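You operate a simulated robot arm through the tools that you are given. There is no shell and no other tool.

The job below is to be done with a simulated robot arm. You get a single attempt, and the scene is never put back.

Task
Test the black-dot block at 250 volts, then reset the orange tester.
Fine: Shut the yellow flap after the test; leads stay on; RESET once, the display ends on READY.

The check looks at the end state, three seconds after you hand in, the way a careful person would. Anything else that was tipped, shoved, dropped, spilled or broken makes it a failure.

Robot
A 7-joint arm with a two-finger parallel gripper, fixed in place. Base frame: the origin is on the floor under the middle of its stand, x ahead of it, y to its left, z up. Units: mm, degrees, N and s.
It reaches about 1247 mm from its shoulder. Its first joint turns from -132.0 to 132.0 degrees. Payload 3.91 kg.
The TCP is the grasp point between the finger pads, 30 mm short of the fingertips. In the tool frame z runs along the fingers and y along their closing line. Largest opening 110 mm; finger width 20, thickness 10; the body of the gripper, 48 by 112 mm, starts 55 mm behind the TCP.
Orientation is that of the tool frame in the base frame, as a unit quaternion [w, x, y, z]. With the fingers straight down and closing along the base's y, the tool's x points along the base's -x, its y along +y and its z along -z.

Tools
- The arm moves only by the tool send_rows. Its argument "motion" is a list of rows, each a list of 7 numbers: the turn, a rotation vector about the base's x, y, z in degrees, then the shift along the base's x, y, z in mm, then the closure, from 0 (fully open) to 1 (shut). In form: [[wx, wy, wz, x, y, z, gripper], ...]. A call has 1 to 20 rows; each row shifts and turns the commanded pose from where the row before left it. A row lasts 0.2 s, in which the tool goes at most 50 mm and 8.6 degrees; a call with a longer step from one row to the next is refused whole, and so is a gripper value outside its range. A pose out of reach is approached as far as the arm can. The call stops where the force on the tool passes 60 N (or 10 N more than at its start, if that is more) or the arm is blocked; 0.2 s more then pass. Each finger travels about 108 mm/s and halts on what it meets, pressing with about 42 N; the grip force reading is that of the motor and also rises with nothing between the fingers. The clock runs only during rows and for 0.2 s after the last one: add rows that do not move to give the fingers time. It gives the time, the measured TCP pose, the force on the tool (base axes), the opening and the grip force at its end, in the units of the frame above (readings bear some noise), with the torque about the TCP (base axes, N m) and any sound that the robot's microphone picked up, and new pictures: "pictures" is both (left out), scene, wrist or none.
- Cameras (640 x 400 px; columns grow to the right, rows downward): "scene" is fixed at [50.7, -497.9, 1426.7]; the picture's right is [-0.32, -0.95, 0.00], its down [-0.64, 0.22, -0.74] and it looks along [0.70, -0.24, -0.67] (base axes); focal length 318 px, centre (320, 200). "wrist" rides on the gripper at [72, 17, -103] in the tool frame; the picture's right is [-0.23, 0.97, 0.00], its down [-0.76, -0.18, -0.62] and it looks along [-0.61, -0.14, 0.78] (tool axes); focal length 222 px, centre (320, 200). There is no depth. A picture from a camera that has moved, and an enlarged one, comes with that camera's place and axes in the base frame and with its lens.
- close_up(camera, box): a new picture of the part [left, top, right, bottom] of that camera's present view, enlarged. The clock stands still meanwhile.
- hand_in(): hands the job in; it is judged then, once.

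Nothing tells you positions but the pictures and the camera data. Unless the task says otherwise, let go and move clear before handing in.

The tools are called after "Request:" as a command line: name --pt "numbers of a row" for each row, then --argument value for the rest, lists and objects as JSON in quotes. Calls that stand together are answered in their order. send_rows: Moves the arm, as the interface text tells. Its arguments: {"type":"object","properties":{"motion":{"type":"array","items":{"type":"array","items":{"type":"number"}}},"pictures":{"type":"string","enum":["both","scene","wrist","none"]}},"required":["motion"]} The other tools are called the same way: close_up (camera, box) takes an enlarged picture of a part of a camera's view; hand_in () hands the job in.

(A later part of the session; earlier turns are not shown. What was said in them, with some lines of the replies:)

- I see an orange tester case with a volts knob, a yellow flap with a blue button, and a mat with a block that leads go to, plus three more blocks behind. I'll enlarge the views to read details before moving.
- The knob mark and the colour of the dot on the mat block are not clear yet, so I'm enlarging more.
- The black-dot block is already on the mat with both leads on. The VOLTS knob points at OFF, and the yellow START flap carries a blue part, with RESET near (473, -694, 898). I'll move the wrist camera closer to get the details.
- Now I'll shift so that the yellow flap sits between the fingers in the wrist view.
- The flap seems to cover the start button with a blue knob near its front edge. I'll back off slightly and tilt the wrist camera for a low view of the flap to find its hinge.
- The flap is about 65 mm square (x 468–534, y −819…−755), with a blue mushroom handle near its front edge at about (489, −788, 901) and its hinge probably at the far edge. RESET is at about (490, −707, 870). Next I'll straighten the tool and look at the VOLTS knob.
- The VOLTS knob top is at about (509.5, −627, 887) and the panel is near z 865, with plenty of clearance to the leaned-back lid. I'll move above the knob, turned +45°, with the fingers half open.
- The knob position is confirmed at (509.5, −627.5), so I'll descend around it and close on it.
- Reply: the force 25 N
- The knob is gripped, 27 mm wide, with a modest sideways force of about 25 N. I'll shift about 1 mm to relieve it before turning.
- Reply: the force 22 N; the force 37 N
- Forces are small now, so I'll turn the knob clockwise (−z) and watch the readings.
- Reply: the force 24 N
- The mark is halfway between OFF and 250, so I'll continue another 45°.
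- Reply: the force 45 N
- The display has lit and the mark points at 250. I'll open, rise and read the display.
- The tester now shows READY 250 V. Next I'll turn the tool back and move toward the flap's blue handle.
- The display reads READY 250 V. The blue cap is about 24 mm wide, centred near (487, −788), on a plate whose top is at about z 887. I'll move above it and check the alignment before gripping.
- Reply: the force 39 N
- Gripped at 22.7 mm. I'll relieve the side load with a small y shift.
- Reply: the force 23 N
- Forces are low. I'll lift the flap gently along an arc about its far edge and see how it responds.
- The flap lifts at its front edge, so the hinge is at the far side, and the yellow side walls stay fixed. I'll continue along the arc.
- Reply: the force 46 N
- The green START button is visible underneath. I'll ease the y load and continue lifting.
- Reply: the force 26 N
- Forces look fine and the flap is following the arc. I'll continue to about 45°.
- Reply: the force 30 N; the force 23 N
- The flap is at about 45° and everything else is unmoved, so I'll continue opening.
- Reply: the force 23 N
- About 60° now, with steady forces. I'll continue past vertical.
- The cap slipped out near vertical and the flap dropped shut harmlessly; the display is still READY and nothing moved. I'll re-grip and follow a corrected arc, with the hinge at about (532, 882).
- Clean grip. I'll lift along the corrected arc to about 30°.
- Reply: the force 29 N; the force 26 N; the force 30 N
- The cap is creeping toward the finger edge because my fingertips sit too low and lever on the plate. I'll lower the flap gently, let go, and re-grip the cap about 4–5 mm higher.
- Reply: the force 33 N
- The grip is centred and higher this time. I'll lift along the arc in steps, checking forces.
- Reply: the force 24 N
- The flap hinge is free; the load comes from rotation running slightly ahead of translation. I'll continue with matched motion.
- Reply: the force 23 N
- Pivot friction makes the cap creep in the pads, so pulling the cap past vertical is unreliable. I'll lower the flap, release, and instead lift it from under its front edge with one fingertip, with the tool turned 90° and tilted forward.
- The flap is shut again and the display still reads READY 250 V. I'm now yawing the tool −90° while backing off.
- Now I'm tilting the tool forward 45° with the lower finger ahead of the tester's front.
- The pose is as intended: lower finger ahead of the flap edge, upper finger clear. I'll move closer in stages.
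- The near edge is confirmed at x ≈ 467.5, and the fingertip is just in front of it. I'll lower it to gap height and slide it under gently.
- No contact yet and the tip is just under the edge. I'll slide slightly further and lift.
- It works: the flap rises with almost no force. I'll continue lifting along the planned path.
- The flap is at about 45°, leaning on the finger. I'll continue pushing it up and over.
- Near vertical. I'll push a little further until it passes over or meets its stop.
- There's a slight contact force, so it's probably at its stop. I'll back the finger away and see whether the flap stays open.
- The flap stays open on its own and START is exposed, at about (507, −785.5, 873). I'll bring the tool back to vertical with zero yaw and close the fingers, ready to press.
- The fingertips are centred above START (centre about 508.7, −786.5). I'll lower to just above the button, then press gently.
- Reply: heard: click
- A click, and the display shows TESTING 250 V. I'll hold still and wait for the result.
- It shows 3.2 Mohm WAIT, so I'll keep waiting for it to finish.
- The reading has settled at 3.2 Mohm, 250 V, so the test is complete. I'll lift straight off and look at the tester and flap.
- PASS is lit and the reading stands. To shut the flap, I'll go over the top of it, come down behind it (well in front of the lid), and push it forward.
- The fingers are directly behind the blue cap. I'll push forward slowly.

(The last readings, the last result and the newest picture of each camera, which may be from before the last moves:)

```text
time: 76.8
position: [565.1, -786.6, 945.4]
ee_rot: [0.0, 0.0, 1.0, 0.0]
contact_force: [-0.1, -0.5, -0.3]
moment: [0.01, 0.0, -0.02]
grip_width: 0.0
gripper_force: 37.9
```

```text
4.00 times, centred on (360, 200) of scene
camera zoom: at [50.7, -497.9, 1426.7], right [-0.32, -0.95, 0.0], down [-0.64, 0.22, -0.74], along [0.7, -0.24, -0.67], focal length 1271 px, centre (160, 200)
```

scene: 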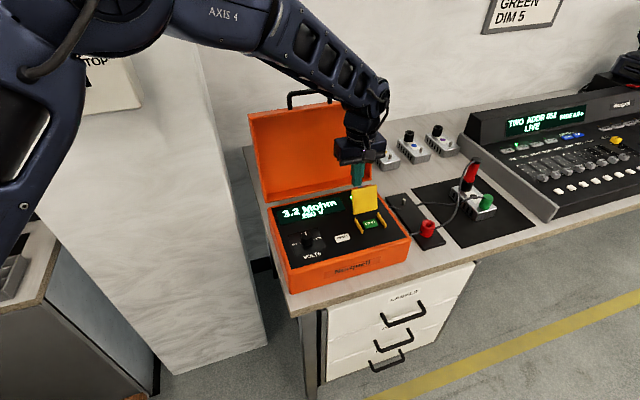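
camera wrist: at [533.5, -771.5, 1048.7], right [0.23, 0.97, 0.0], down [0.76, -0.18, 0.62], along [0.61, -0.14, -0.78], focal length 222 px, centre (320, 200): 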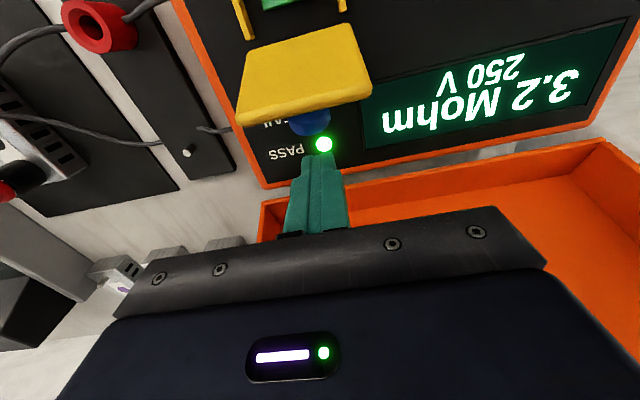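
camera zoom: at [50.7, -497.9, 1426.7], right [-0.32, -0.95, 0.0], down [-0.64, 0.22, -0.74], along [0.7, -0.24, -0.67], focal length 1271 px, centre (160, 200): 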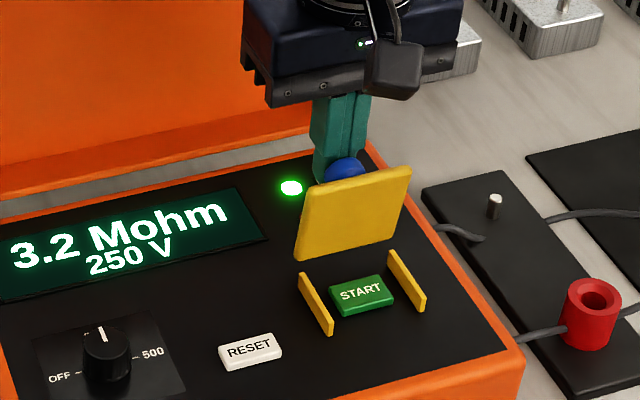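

Request:
send_rows --pt "0 0 0 -5 0 0 1.0" --pt "0 0 0 -5 0 0 1.0" --pt "0 0 0 -5 0 0 1.0" --pt "0 0 0 0 0 0 1.0" --pictures "none"

Request:
close_up --camera "scene" --box '[300, 150, 420, 250]'

```text
time: 77.8
position: [550.2, -785.9, 944.8]
ee_rot: [0.0, 0.001, 1.0, 0.0]
contact_force: [0.4, -1.1, 0.4]
moment: [-0.02, 0.01, -0.01]
grip_width: 0.0
gripper_force: 37.9
```

```text
4.00 times, centred on (360, 200) of scene
camera zoom: at [50.7, -497.9, 1426.7], right [-0.32, -0.95, 0.0], down [-0.64, 0.22, -0.74], along [0.7, -0.24, -0.67], focal length 1271 px, centre (160, 200)
```

zoom: 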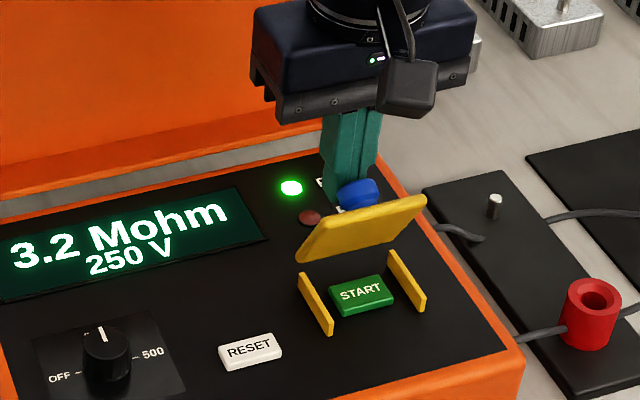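

The flap seems to be closing slowly on its own. I'll wait briefly and look again.

Request:
send_rows --pt "0 0 0 0 0 0 1.0" --pt "0 0 0 0 0 0 1.0" --pt "0 0 0 0 0 0 1.0" --pt "0 0 0 0 0 0 1.0" --pictures "none"

Request:
close_up --camera "scene" --box '[300, 150, 420, 250]'

```text
time: 78.8
position: [550.5, -786.6, 945.6]
ee_rot: [0.0, 0.0, 1.0, 0.0]
contact_force: [-0.2, -0.5, 0.5]
moment: [0.01, 0.02, 0.0]
grip_width: 0.0
gripper_force: 37.9
```

```text
4.00 times, centred on (360, 200) of scene
camera zoom: at [50.7, -497.9, 1426.7], right [-0.32, -0.95, 0.0], down [-0.64, 0.22, -0.74], along [0.7, -0.24, -0.67], focal length 1271 px, centre (160, 200)
```

zoom: 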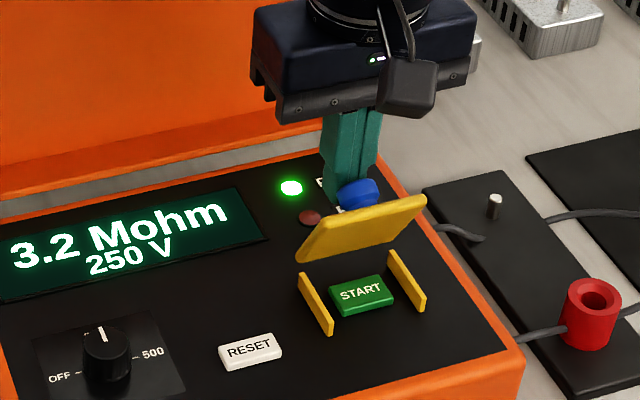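

It holds by friction, so I'll keep pushing it down with small steps.

Request:
send_rows --pt "0 0 0 -5 0 0 1.0" --pt "0 0 0 -5 0 0 1.0" --pt "0 0 0 -5 0 0 1.0" --pt "0 0 0 -5 0 0 1.0" --pt "0 0 0 -5 0 0 1.0" --pt "0 0 0 0 0 0 1.0" --pictures "none"

Request:
close_up --camera "scene" --box '[300, 150, 420, 250]'

```text
time: 80.2
position: [524.5, -787.4, 944.9]
ee_rot: [0.0, 0.0, 1.0, 0.0]
contact_force: [-0.5, 0.7, 0.6]
moment: [-0.02, 0.01, -0.03]
grip_width: 0.2
gripper_force: 37.3
```

```text
4.00 times, centred on (360, 200) of scene
camera zoom: at [50.7, -497.9, 1426.7], right [-0.32, -0.95, 0.0], down [-0.64, 0.22, -0.74], along [0.7, -0.24, -0.67], focal length 1271 px, centre (160, 200)
```

zoom: 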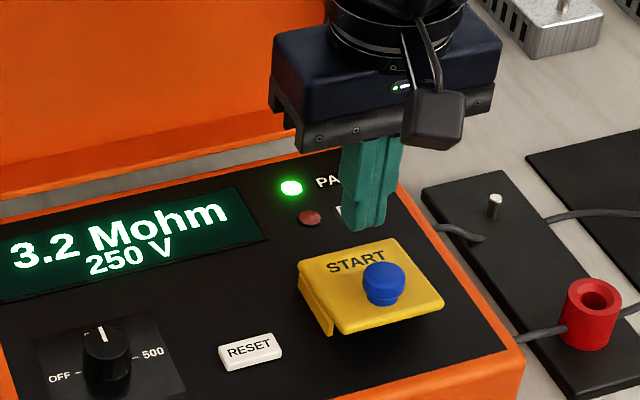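

The flap is down again. I'll verify it's fully shut, and lift toward RESET.

Request:
send_rows --pt "0 0 0 -4 12 20 1.0" --pt "0 0 0 -10 22 20 1.0" --pt "0 0 0 -10 22 0 1.0" --pt "0 0 0 -10 22 0 1.0" --pt "0 0 0 0 1 0 1.0"

Request:
close_up --camera "scene" --box '[320, 180, 440, 255]'

Request:
close_up --camera "wrist" --box '[200, 60, 440, 220]'

```text
time: 81.4
position: [490.8, -708.0, 984.2]
ee_rot: [0.001, -0.001, 1.0, 0.0]
contact_force: [-0.4, 0.0, -0.7]
moment: [-0.01, -0.04, 0.0]
grip_width: 0.0
gripper_force: 37.8
camera wrist: at [418.5, -692.1, 1088.4], right [0.23, 0.97, 0.0], down [0.76, -0.18, 0.62], along [0.61, -0.14, -0.78], focal length 222 px, centre (320, 200)
```

scene: 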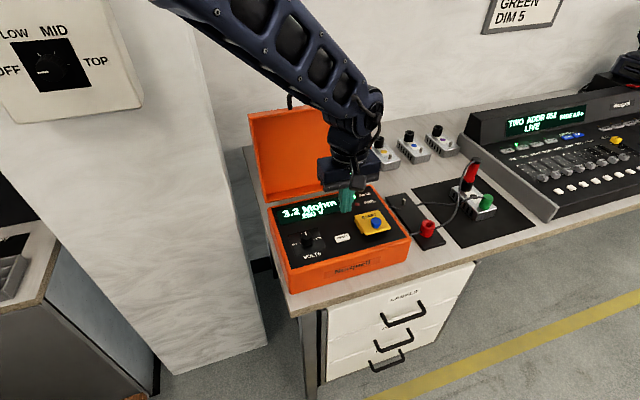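
wrist: 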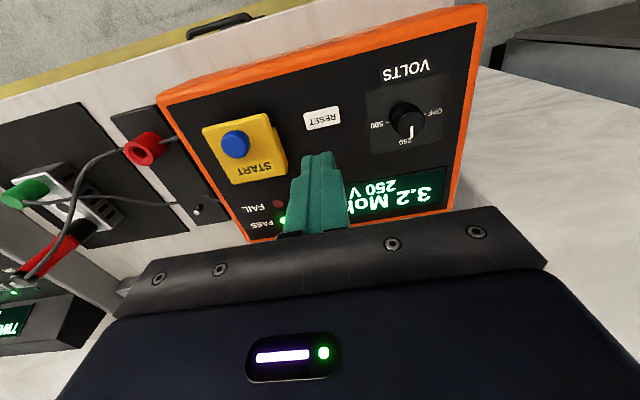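

```text
5.33 times, centred on (380, 218) of scene
camera zoom: at [50.7, -497.9, 1426.7], right [-0.32, -0.95, 0.0], down [-0.64, 0.22, -0.74], along [0.7, -0.24, -0.67], focal length 1694 px, centre (0, 107)
```

zoom: 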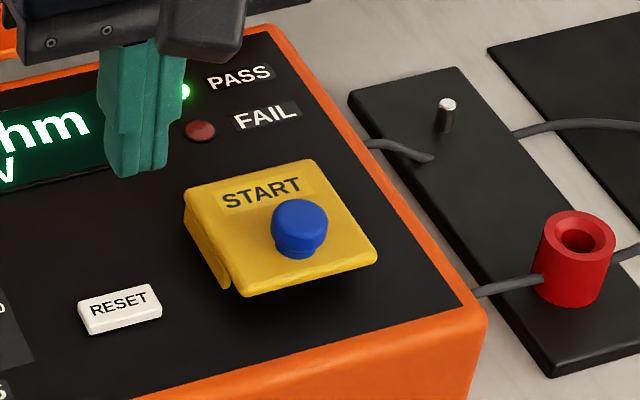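

```text
2.50 times, centred on (320, 140) of wrist
camera zoom: at [418.5, -692.1, 1088.4], right [0.23, 0.97, 0.0], down [0.76, -0.18, 0.62], along [0.61, -0.14, -0.78], focal length 555 px, centre (320, 350)
```

zoom: 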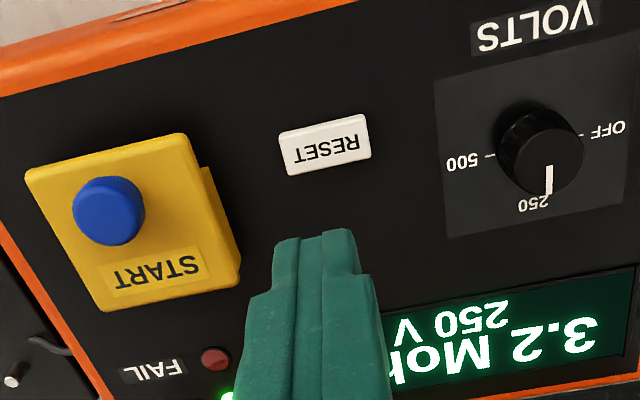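

The flap is fully shut, in exactly its original position. I'm above RESET at (490, −707) and will descend to press it once.

Request:
send_rows --pt "0 0 0 0 0.3 -25 1.0" --pt "0 0 0 0 0 -25 1.0" --pt "0 0 0 0 0 -20 1.0" --pt "0 0 0 0 0 -9 1.0" --pt "0 0 0 0 0 0 1.0" --pictures "none"

Request:
close_up --camera "scene" --box '[270, 190, 390, 265]'

Request:
close_up --camera "wrist" --box '[240, 100, 400, 220]'

```text
time: 82.6
position: [490.2, -706.9, 905.8]
ee_rot: [0.0, 0.001, 1.0, 0.0]
contact_force: [-0.7, 0.9, -0.1]
moment: [0.0, 0.01, -0.01]
grip_width: 0.0
gripper_force: 38.1
```

```text
5.33 times, centred on (330, 228) of scene
camera zoom: at [50.7, -497.9, 1426.7], right [-0.32, -0.95, 0.0], down [-0.64, 0.22, -0.74], along [0.7, -0.24, -0.67], focal length 1694 px, centre (267, 53)
```

zoom: 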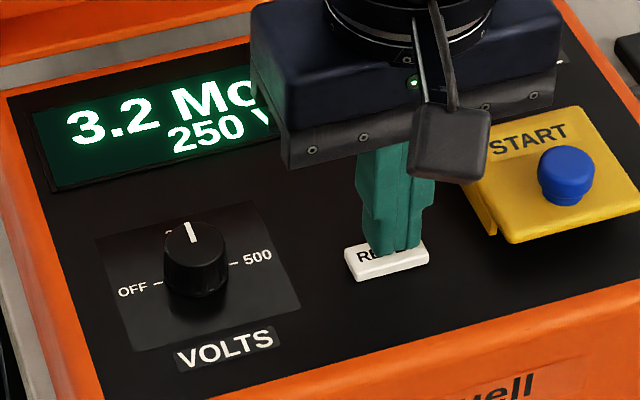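

```text
3.33 times, centred on (320, 160) of wrist
camera zoom: at [418.4, -691.7, 1009.5], right [0.23, 0.97, 0.0], down [0.76, -0.18, 0.62], along [0.61, -0.14, -0.78], focal length 740 px, centre (320, 333)
```

zoom: 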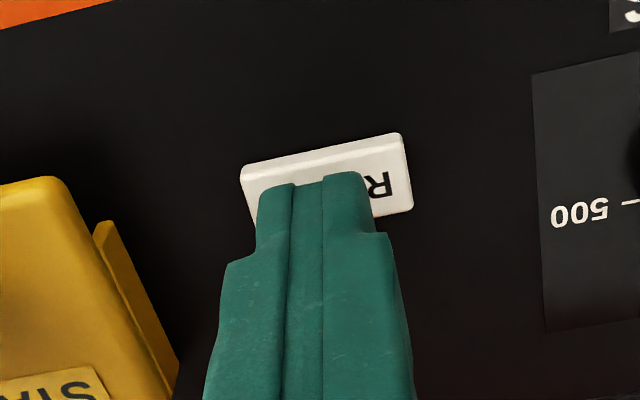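

Centred on RESET. I'll press in small steps until the click.

Request:
send_rows --pt "0 0 0 0 0 -2 1.0" --pt "0 0 0 0 0 -1.5 1.0" --pictures "none"

```text
time: 83.2
position: [492.2, -708.2, 902.9]
ee_rot: [0.0, 0.002, 1.0, 0.0]
contact_force: [0.5, -0.6, -0.1]
moment: [-0.01, -0.02, -0.02]
grip_width: 0.0
gripper_force: 37.4
```

Request:
send_rows --pt "0 0 0 0 0 -1.5 1.0" --pt "0 0 0 0 0 -1 1.0" --pictures "none"

```text
time: 83.8
position: [490.1, -707.5, 898.7]
ee_rot: [0.0, 0.0, 1.0, 0.0]
contact_force: [0.0, 0.9, 1.9]
moment: [0.03, 0.0, 0.01]
grip_width: 0.0
gripper_force: 37.7
heard: click
```

A click was heard on RESET. I'll lift straight off and read the display.

Request:
send_rows --pt "0 0 0 0 0 6 1.0" --pt "0 0 0 0 0 20 1.0" --pt "0 0 0 0 0 35 1.0" --pt "0 0 0 -20 0 40 1.0" --pt "0 0 0 -40 20 20 1.0" --pt "0 0 0 -40 25 10 1.0" --pt "0 0 0 -40 25 0 1.0"

Request:
close_up --camera "scene" --box '[260, 170, 420, 270]'

```text
time: 85.4
position: [350.9, -637.3, 1029.9]
ee_rot: [0.0, 0.0, 1.0, 0.001]
contact_force: [0.0, -0.5, -0.6]
moment: [0.01, 0.02, 0.05]
grip_width: 0.0
gripper_force: 37.4
camera wrist: at [279.0, -621.8, 1133.8], right [0.23, 0.97, 0.0], down [0.76, -0.18, 0.62], along [0.61, -0.14, -0.78], focal length 222 px, centre (320, 200)
```

scene: 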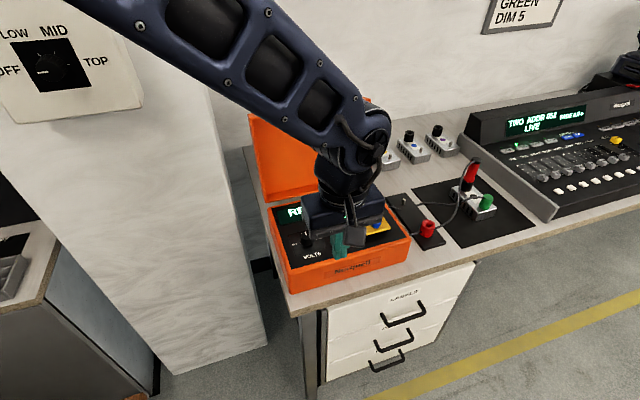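
wrist: 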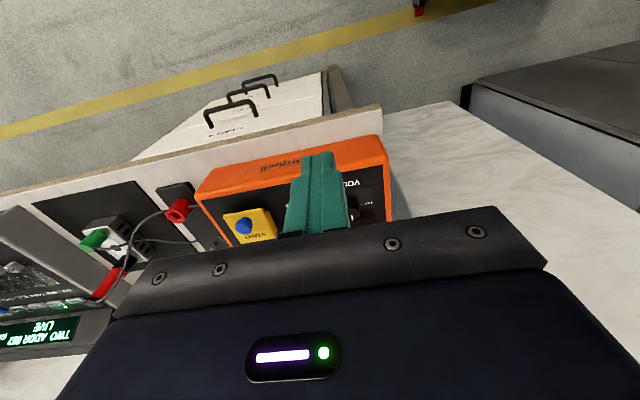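

```text
4.00 times, centred on (340, 220) of scene
camera zoom: at [50.7, -497.9, 1426.7], right [-0.32, -0.95, 0.0], down [-0.64, 0.22, -0.74], along [0.7, -0.24, -0.67], focal length 1271 px, centre (240, 120)
```

zoom: 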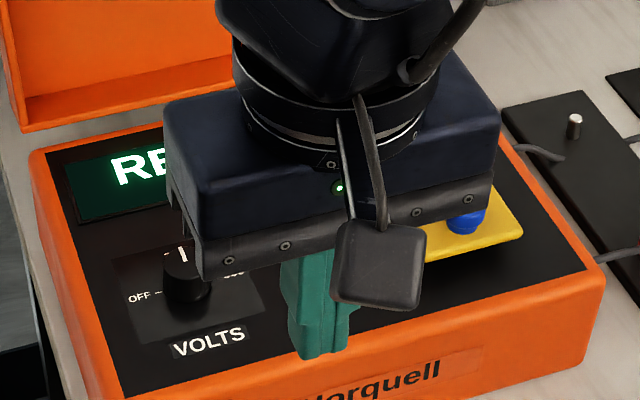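

The display starts with "RE…". I'll move the arm well clear so I can see everything.

Request:
send_rows --pt "0 0 0 0 15 40 0.9" --pt "0 0 0 0 25 40 0.7" --pt "0 0 0 0 35 30 0.5" --pt "0 0 0 0 40 10 0.3" --pt "0 0 0 0 45 0 0.1" --pt "0 0 0 0 45 0 0" --pt "0 0 0 0 40 0 0" --pt "0 0 0 0 0 0 0"

Request:
close_up --camera "scene" --box '[260, 170, 420, 270]'

Request:
close_up --camera "scene" --box '[360, 110, 520, 260]'

```text
time: 87.2
position: [351.4, -392.7, 1149.7]
ee_rot: [0.0, 0.0, 1.0, 0.0]
contact_force: [-0.7, -0.5, -0.2]
moment: [0.02, 0.03, -0.01]
grip_width: 110.0
gripper_force: 0.1
camera wrist: at [279.3, -377.0, 1254.1], right [0.23, 0.97, 0.0], down [0.76, -0.18, 0.62], along [0.61, -0.14, -0.78], focal length 222 px, centre (320, 200)
```

scene: 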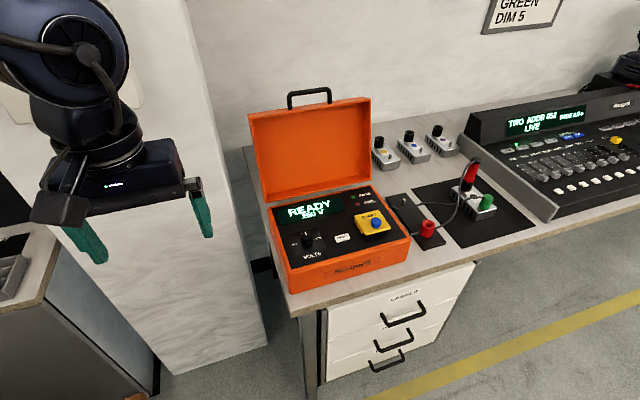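
wrist: 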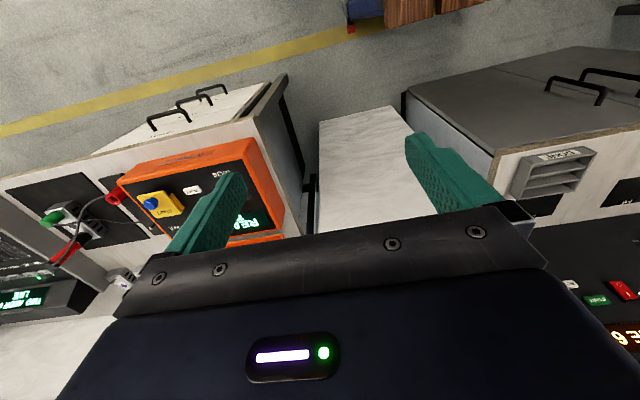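

```text
4.00 times, centred on (340, 220) of scene
camera zoom: at [50.7, -497.9, 1426.7], right [-0.32, -0.95, 0.0], down [-0.64, 0.22, -0.74], along [0.7, -0.24, -0.67], focal length 1271 px, centre (240, 120)
```

zoom: 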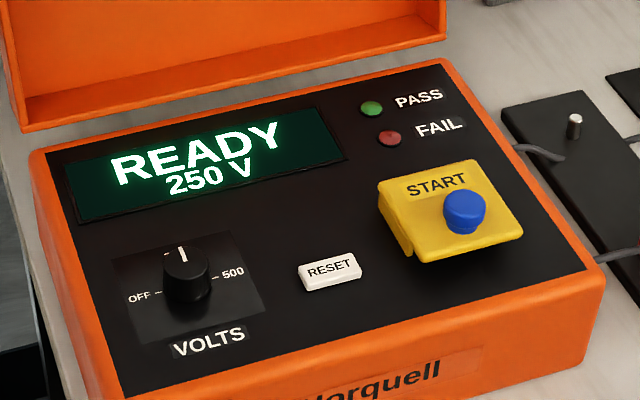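

```text
2.67 times, centred on (440, 185) of scene
camera zoom: at [50.7, -497.9, 1426.7], right [-0.32, -0.95, 0.0], down [-0.64, 0.22, -0.74], along [0.7, -0.24, -0.67], focal length 847 px, centre (0, 240)
```

zoom: 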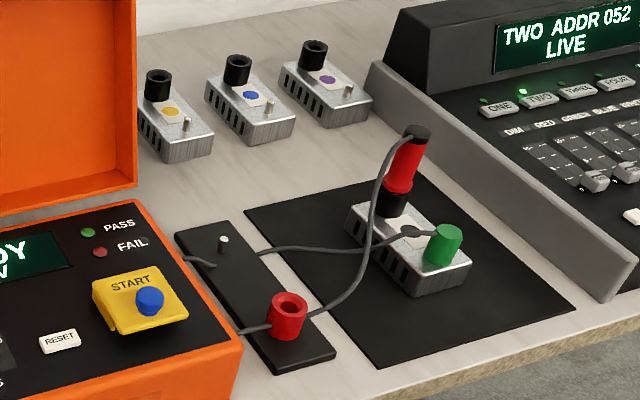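

The display reads READY 250 V, the flap is shut, both leads are still on the black-dot block, and nothing else has moved. The arm is clear, so I'm handing in.

Request:
hand_in

```text
The job is handed in.
```

The black-dot block was tested at 250 V: it read 3.2 Mohm and the PASS lamp lit. I then shut the yellow flap and pressed RESET once.

When I handed in, the display read READY 250 V and both leads were still on the block. Nothing else on the bench had moved, and the arm was clear with the gripper open.

Opening the flap took several tries. On the first, the blue handle slipped out near vertical and the flap dropped shut. On two later tries I lowered it part-way and let it fall closed. The display stayed on READY each time. I finally lifted it from under its front edge, and it stayed open for the test.
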